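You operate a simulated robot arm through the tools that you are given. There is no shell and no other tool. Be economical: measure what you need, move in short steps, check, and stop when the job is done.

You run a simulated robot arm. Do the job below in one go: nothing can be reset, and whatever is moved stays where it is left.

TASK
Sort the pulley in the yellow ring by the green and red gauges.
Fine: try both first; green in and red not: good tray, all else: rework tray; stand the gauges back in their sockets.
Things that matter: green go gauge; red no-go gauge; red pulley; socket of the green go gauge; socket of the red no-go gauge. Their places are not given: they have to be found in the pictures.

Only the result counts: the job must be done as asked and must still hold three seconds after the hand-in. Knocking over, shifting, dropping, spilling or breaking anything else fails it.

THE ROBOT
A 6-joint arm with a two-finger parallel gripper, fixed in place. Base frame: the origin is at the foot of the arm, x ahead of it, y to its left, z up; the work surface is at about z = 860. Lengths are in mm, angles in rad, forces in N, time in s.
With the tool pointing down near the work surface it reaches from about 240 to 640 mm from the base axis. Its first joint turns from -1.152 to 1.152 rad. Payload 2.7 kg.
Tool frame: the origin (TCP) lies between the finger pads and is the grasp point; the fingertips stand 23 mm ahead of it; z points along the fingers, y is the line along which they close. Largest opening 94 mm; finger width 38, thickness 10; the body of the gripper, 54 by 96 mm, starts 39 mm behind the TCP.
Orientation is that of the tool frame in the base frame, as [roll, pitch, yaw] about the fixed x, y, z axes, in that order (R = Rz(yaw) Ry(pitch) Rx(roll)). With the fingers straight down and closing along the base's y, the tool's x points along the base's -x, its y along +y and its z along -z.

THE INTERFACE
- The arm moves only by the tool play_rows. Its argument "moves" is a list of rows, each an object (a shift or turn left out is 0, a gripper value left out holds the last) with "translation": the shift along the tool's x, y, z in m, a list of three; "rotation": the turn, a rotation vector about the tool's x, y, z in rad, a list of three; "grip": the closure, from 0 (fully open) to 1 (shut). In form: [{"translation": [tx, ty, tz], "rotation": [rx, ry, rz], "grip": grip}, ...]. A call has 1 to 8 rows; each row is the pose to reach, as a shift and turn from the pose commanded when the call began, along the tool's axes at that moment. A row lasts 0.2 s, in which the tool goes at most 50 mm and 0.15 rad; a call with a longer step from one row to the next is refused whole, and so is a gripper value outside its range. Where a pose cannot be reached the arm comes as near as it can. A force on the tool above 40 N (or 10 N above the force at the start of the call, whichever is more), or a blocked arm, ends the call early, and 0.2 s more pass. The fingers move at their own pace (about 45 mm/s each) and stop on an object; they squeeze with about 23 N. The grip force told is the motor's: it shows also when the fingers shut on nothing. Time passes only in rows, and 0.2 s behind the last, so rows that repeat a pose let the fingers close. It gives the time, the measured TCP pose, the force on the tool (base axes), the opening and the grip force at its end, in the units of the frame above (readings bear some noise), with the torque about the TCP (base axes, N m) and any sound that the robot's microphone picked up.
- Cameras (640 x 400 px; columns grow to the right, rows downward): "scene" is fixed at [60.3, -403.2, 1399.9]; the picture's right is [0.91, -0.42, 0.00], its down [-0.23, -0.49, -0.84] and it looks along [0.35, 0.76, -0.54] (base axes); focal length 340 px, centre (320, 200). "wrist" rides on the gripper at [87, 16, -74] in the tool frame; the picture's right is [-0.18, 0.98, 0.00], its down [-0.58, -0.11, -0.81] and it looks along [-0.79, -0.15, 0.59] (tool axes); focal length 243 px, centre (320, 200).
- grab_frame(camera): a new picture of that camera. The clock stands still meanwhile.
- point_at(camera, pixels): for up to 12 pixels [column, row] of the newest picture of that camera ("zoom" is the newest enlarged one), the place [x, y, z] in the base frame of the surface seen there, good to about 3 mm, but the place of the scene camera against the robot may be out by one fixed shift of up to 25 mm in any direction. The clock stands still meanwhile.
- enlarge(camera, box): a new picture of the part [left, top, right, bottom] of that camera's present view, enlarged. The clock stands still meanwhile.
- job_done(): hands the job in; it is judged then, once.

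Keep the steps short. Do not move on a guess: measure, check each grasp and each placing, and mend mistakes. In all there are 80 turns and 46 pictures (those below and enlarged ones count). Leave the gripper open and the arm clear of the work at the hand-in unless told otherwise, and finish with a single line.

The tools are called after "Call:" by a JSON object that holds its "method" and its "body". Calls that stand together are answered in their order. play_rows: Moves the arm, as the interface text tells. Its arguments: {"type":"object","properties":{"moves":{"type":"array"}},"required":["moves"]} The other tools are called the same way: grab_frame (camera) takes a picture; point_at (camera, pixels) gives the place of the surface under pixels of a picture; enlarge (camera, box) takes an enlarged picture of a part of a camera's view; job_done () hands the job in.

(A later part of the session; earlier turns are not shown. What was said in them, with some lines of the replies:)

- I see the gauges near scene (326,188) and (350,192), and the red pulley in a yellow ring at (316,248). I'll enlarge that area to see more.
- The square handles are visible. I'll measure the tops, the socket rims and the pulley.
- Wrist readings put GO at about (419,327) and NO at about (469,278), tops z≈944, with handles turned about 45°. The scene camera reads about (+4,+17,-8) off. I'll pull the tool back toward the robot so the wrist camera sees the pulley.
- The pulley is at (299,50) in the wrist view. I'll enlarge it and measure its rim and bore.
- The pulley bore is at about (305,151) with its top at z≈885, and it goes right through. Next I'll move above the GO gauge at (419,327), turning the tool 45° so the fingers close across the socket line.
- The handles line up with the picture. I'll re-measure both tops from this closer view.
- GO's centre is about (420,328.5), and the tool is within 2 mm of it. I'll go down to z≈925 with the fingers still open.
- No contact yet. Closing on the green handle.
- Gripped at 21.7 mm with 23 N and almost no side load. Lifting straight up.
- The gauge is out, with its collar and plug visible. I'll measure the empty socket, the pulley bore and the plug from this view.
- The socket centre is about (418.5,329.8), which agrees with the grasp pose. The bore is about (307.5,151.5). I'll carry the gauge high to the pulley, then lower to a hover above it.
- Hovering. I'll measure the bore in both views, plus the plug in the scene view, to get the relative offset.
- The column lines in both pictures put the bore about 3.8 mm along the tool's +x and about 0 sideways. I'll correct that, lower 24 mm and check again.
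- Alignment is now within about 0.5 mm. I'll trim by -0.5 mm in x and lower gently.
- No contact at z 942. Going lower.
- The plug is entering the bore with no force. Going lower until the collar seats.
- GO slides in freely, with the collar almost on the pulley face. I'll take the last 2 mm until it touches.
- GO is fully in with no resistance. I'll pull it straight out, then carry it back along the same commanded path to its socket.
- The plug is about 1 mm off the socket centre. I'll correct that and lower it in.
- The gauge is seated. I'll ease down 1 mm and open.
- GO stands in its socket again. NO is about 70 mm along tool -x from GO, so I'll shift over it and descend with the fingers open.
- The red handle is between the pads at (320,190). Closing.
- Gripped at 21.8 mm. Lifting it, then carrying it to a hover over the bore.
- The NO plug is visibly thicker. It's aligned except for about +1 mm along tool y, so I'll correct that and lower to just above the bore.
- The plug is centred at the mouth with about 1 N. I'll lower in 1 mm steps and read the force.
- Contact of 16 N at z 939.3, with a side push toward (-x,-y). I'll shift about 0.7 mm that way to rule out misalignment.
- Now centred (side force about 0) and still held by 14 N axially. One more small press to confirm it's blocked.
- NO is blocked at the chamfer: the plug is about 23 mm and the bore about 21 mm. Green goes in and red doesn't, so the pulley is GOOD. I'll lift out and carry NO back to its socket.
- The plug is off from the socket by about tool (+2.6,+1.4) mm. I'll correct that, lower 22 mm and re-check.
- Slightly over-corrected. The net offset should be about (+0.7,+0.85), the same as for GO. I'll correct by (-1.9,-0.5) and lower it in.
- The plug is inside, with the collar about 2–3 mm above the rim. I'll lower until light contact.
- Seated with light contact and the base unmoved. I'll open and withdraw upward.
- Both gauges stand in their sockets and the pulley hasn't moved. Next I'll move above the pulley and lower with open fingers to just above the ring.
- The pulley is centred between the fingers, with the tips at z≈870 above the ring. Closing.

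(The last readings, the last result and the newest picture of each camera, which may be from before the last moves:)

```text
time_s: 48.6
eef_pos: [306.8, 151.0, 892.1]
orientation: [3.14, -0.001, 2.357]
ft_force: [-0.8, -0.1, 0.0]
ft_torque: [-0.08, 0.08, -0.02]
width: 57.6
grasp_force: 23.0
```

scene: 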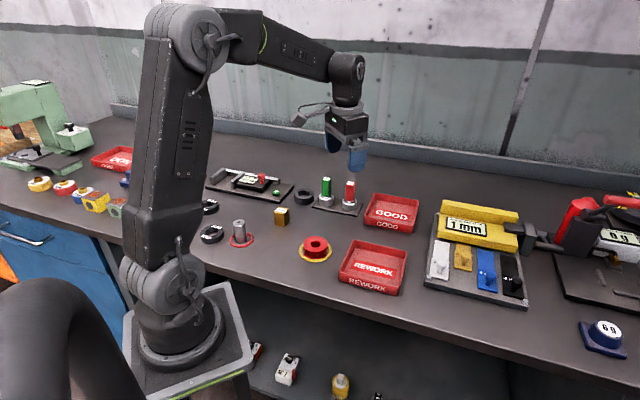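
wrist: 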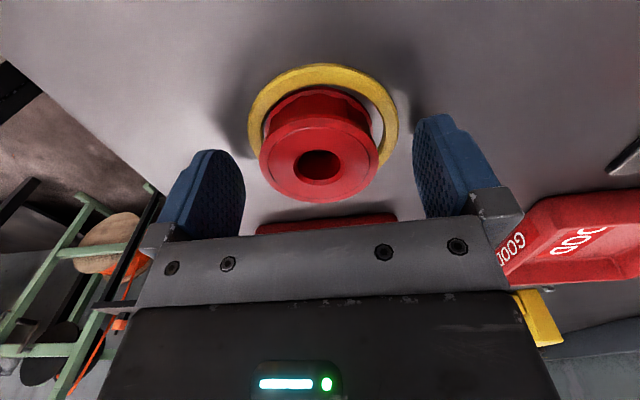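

Gripped at 57.6 mm with 23 N. I'll lift straight up and check.

Call:
{"method": "play_rows", "body": {"moves": [{"translation": [0, 0, -0.008], "grip": 0.7}, {"translation": [0, 0, -0.02], "grip": 0.7}, {"translation": [0, 0, -0.04], "grip": 0.7}, {"translation": [0, 0, -0.07], "grip": 0.7}, {"translation": [0, 0, -0.1], "grip": 0.7}, {"translation": [0, 0, -0.1], "grip": 0.7}]}}

Call:
{"method": "grab_frame", "body": {"camera": "wrist"}}

```text
time_s: 50.0
eef_pos: [305.3, 151.0, 990.5]
orientation: [3.141, 0.0, 2.355]
ft_force: [0.2, 1.0, -2.7]
ft_torque: [-0.02, -0.01, -0.01]
width: 57.5
grasp_force: 23.2
```

```text
9 pictures are left
```

wrist: 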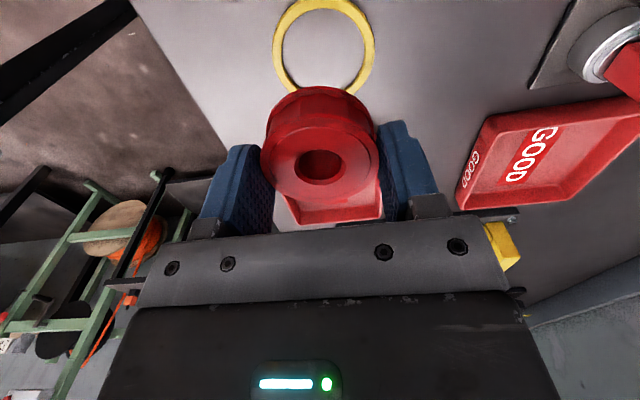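

The pulley is held and the ring stays on the table. Measuring the GOOD tray in this view.

Call:
{"method": "point_at", "body": {"camera": "wrist", "pixels": [[488, 117], [459, 207], [620, 101], [532, 155], [505, 180], [505, 130], [600, 130], [560, 185], [540, 205], [576, 203]]}}

Call:
{"method": "point_at", "body": {"camera": "scene", "pixels": [[374, 196], [420, 201], [362, 226], [411, 233], [392, 213], [372, 214], [414, 220], [379, 199], [411, 203]]}}

```text
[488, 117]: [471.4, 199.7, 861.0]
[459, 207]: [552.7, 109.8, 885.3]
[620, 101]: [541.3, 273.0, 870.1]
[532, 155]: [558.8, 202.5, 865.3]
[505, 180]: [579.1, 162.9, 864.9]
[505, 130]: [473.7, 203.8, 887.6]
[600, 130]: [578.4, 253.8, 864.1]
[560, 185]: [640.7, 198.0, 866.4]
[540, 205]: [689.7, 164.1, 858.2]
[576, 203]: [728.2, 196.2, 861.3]
```

```text
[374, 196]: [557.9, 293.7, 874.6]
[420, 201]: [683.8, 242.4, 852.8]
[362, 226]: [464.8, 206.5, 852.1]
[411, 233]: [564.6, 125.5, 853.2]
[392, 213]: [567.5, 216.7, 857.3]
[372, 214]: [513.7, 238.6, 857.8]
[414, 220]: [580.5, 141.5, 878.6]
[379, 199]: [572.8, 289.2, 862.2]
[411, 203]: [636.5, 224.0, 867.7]
```

The tray centre is about (555,195), with sides near ±45° and a floor around 864. The NO gauge is about 120 mm along the tool's camera side, so I'll turn the tool 90° during the carry to keep the camera away from it.

Call:
{"method": "play_rows", "body": {"moves": [{"translation": [-0.0181, 0.0258, 0], "rotation": [0, 0, -0.14]}, {"translation": [-0.0362, 0.0516, 0], "rotation": [0, 0, -0.28]}, {"translation": [-0.0543, 0.0773, 0], "rotation": [0, 0, -0.42]}, {"translation": [-0.0724, 0.1031, 0], "rotation": [0, 0, -0.56]}, {"translation": [-0.0905, 0.1289, 0], "rotation": [0, 0, -0.7]}, {"translation": [-0.1086, 0.1547, 0], "rotation": [0, 0, -0.84]}, {"translation": [-0.1267, 0.1804, 0], "rotation": [0, 0, -0.98]}, {"translation": [-0.1447, 0.2062, 0], "rotation": [0, 0, -1.12]}]}}

Call:
{"method": "play_rows", "body": {"moves": [{"rotation": [0, 0, -0.12]}, {"rotation": [0, 0, -0.24]}, {"rotation": [0, 0, -0.36]}, {"rotation": [0, 0, -0.451]}, {"rotation": [0, 0, -0.451]}]}}

Call:
{"method": "grab_frame", "body": {"camera": "wrist"}}

Call:
{"method": "enlarge", "body": {"camera": "scene", "box": [320, 120, 460, 260]}}

```text
time_s: 51.8
eef_pos: [553.2, 196.1, 992.0]
orientation: [3.139, -0.002, -2.803]
ft_force: [-0.2, -0.1, -2.8]
ft_torque: [0.0, 0.02, -0.01]
width: 57.7
grasp_force: 22.7
```

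```text
time_s: 53.0
eef_pos: [554.2, 194.6, 992.3]
orientation: [-3.141, 0.001, -2.355]
ft_force: [0.4, -0.1, -2.7]
ft_torque: [0.02, 0.0, 0.0]
width: 57.5
grasp_force: 22.5
```

```text
8 pictures are left
```

wrist: 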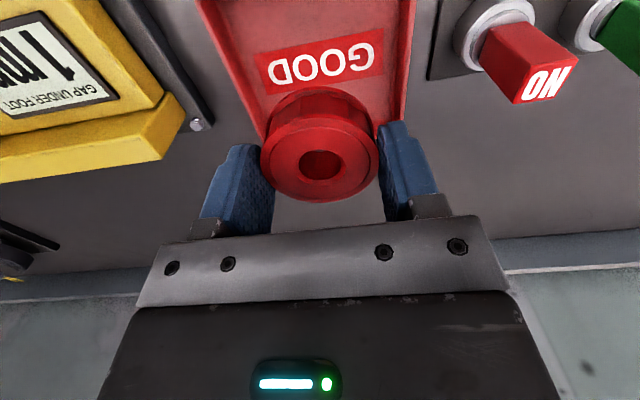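

```text
2.86 times, centred on (390, 190) of scene
```

zoom: 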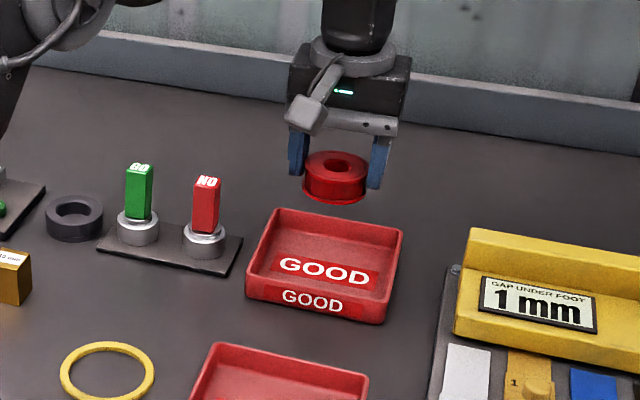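

Aligned over the tray, with the camera on the free side. I'll verify the tray edges from this view.

Call:
{"method": "point_at", "body": {"camera": "wrist", "pixels": [[205, 20], [412, 20], [232, 20], [385, 20], [267, 135], [401, 118], [320, 20], [320, 75]]}}

```text
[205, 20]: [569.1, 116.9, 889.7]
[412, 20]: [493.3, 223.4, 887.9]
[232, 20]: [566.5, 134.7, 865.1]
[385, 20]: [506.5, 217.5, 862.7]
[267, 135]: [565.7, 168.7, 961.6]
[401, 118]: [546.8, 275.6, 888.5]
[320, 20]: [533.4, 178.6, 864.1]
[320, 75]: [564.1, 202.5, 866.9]
```

The tray is centred within about 3 mm. I'll lower to just above the floor.

Call:
{"method": "play_rows", "body": {"moves": [{"translation": [0, 0, 0.025]}, {"translation": [0, 0, 0.05]}, {"translation": [0, 0, 0.07]}, {"translation": [0, 0, 0.082]}, {"translation": [0, 0, 0.09]}, {"translation": [0, 0, 0.09]}]}}

Call:
{"method": "play_rows", "body": {"moves": [{"translation": [0, 0, 0.001]}, {"translation": [0, 0, 0.002]}, {"translation": [0, 0, 0.003]}, {"translation": [0, 0, 0.003]}]}}

```text
time_s: 54.4
eef_pos: [554.4, 194.7, 902.1]
orientation: [-3.141, 0.002, -2.355]
ft_force: [0.1, -0.1, -3.1]
ft_torque: [0.01, -0.03, -0.02]
width: 57.1
grasp_force: 22.9
```

```text
time_s: 55.4
eef_pos: [554.4, 196.2, 899.3]
orientation: [-3.142, 0.0, -2.352]
ft_force: [-0.4, 0.0, -3.7]
ft_torque: [-0.01, 0.02, 0.0]
width: 57.7
grasp_force: 23.1
```

No contact yet. Another 2 mm.

Call:
{"method": "play_rows", "body": {"moves": [{"translation": [0, 0, 0.001]}, {"translation": [0, 0, 0.002]}, {"translation": [0, 0, 0.002]}]}}

Call:
{"method": "play_rows", "body": {"moves": [{"translation": [0, 0, 0.001]}, {"translation": [0, 0, 0.001]}]}}

```text
time_s: 56.2
eef_pos: [554.3, 195.6, 896.9]
orientation: [3.141, 0.001, -2.355]
ft_force: [0.3, -0.1, -2.3]
ft_torque: [0.01, 0.02, -0.01]
width: 57.5
grasp_force: 23.1
```

```text
time_s: 56.8
eef_pos: [555.3, 195.9, 897.5]
orientation: [3.14, 0.002, -2.355]
ft_force: [-0.4, -0.2, -3.4]
ft_torque: [0.01, 0.03, -0.04]
width: 57.7
grasp_force: 23.1
```

Call:
{"method": "play_rows", "body": {"moves": [{"translation": [0, 0, 0.001]}, {"translation": [0, 0, 0.001]}]}}

Call:
{"method": "enlarge", "body": {"camera": "scene", "box": [355, 180, 430, 245]}}

```text
time_s: 57.4
eef_pos: [555.6, 195.7, 896.7]
orientation: [-3.141, 0.002, -2.354]
ft_force: [0.4, -1.9, 2.3]
ft_torque: [-0.12, 0.06, 0.05]
width: 57.7
grasp_force: 22.6
```

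```text
6.15 times, centred on (392, 212) of scene
```

zoom: 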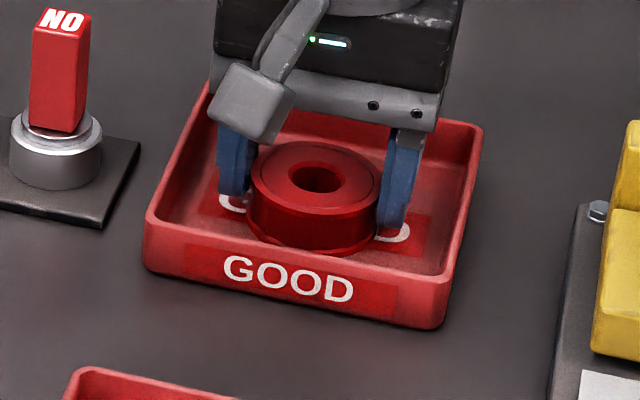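

The pulley touches the tray floor. I'll open just to about 70 mm so the fingers stay clear of the walls.

Call:
{"method": "play_rows", "body": {"moves": [{"grip": 0.33}, {"grip": 0.29}, {"grip": 0.26}, {"grip": 0.26}, {"grip": 0.26}]}}

```text
time_s: 58.6
eef_pos: [555.2, 195.6, 896.7]
orientation: [-3.141, 0.002, -2.353]
ft_force: [-0.1, 0.6, 0.1]
ft_torque: [0.03, 0.0, -0.02]
width: 69.4
grasp_force: 0.0
```

Released at 69.4 mm with no force. Rising straight up, then opening fully.

Call:
{"method": "play_rows", "body": {"moves": [{"translation": [0, 0, -0.01]}, {"translation": [0, 0, -0.03]}, {"translation": [0, 0, -0.06]}, {"translation": [0, 0, -0.1]}, {"translation": [0, 0, -0.14], "grip": 0}, {"translation": [0, 0, -0.17], "grip": 0}, {"translation": [0, 0, -0.17], "grip": 0}]}}

Call:
{"method": "enlarge", "body": {"camera": "scene", "box": [270, 140, 440, 280]}}

```text
time_s: 60.2
eef_pos: [554.2, 193.5, 1065.8]
orientation: [-3.141, 0.003, -2.354]
ft_force: [0.0, 0.4, 0.3]
ft_torque: [0.01, 0.05, 0.02]
width: 94.1
grasp_force: 0.1
```

```text
2.86 times, centred on (355, 210) of scene
```

zoom: 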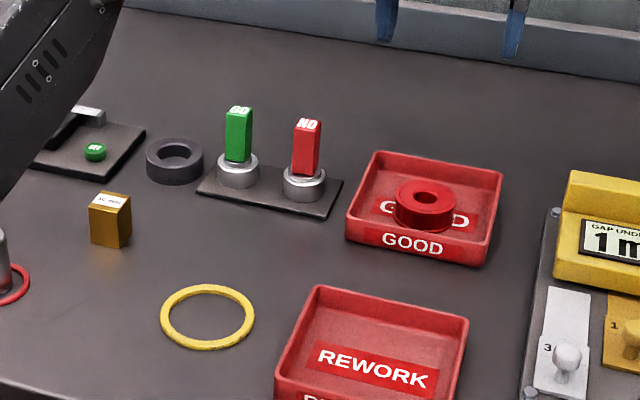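

The pulley lies flat in the GOOD tray, both gauges stand in their sockets, and the arm is clear and open. Handing in.

Call:
{"method": "job_done", "body": {}}

```text
The job is handed in.
```

The pulley is in the GOOD tray: the green gauge went fully in, the red one was blocked at the bore's edge, and both gauges are back in their sockets.
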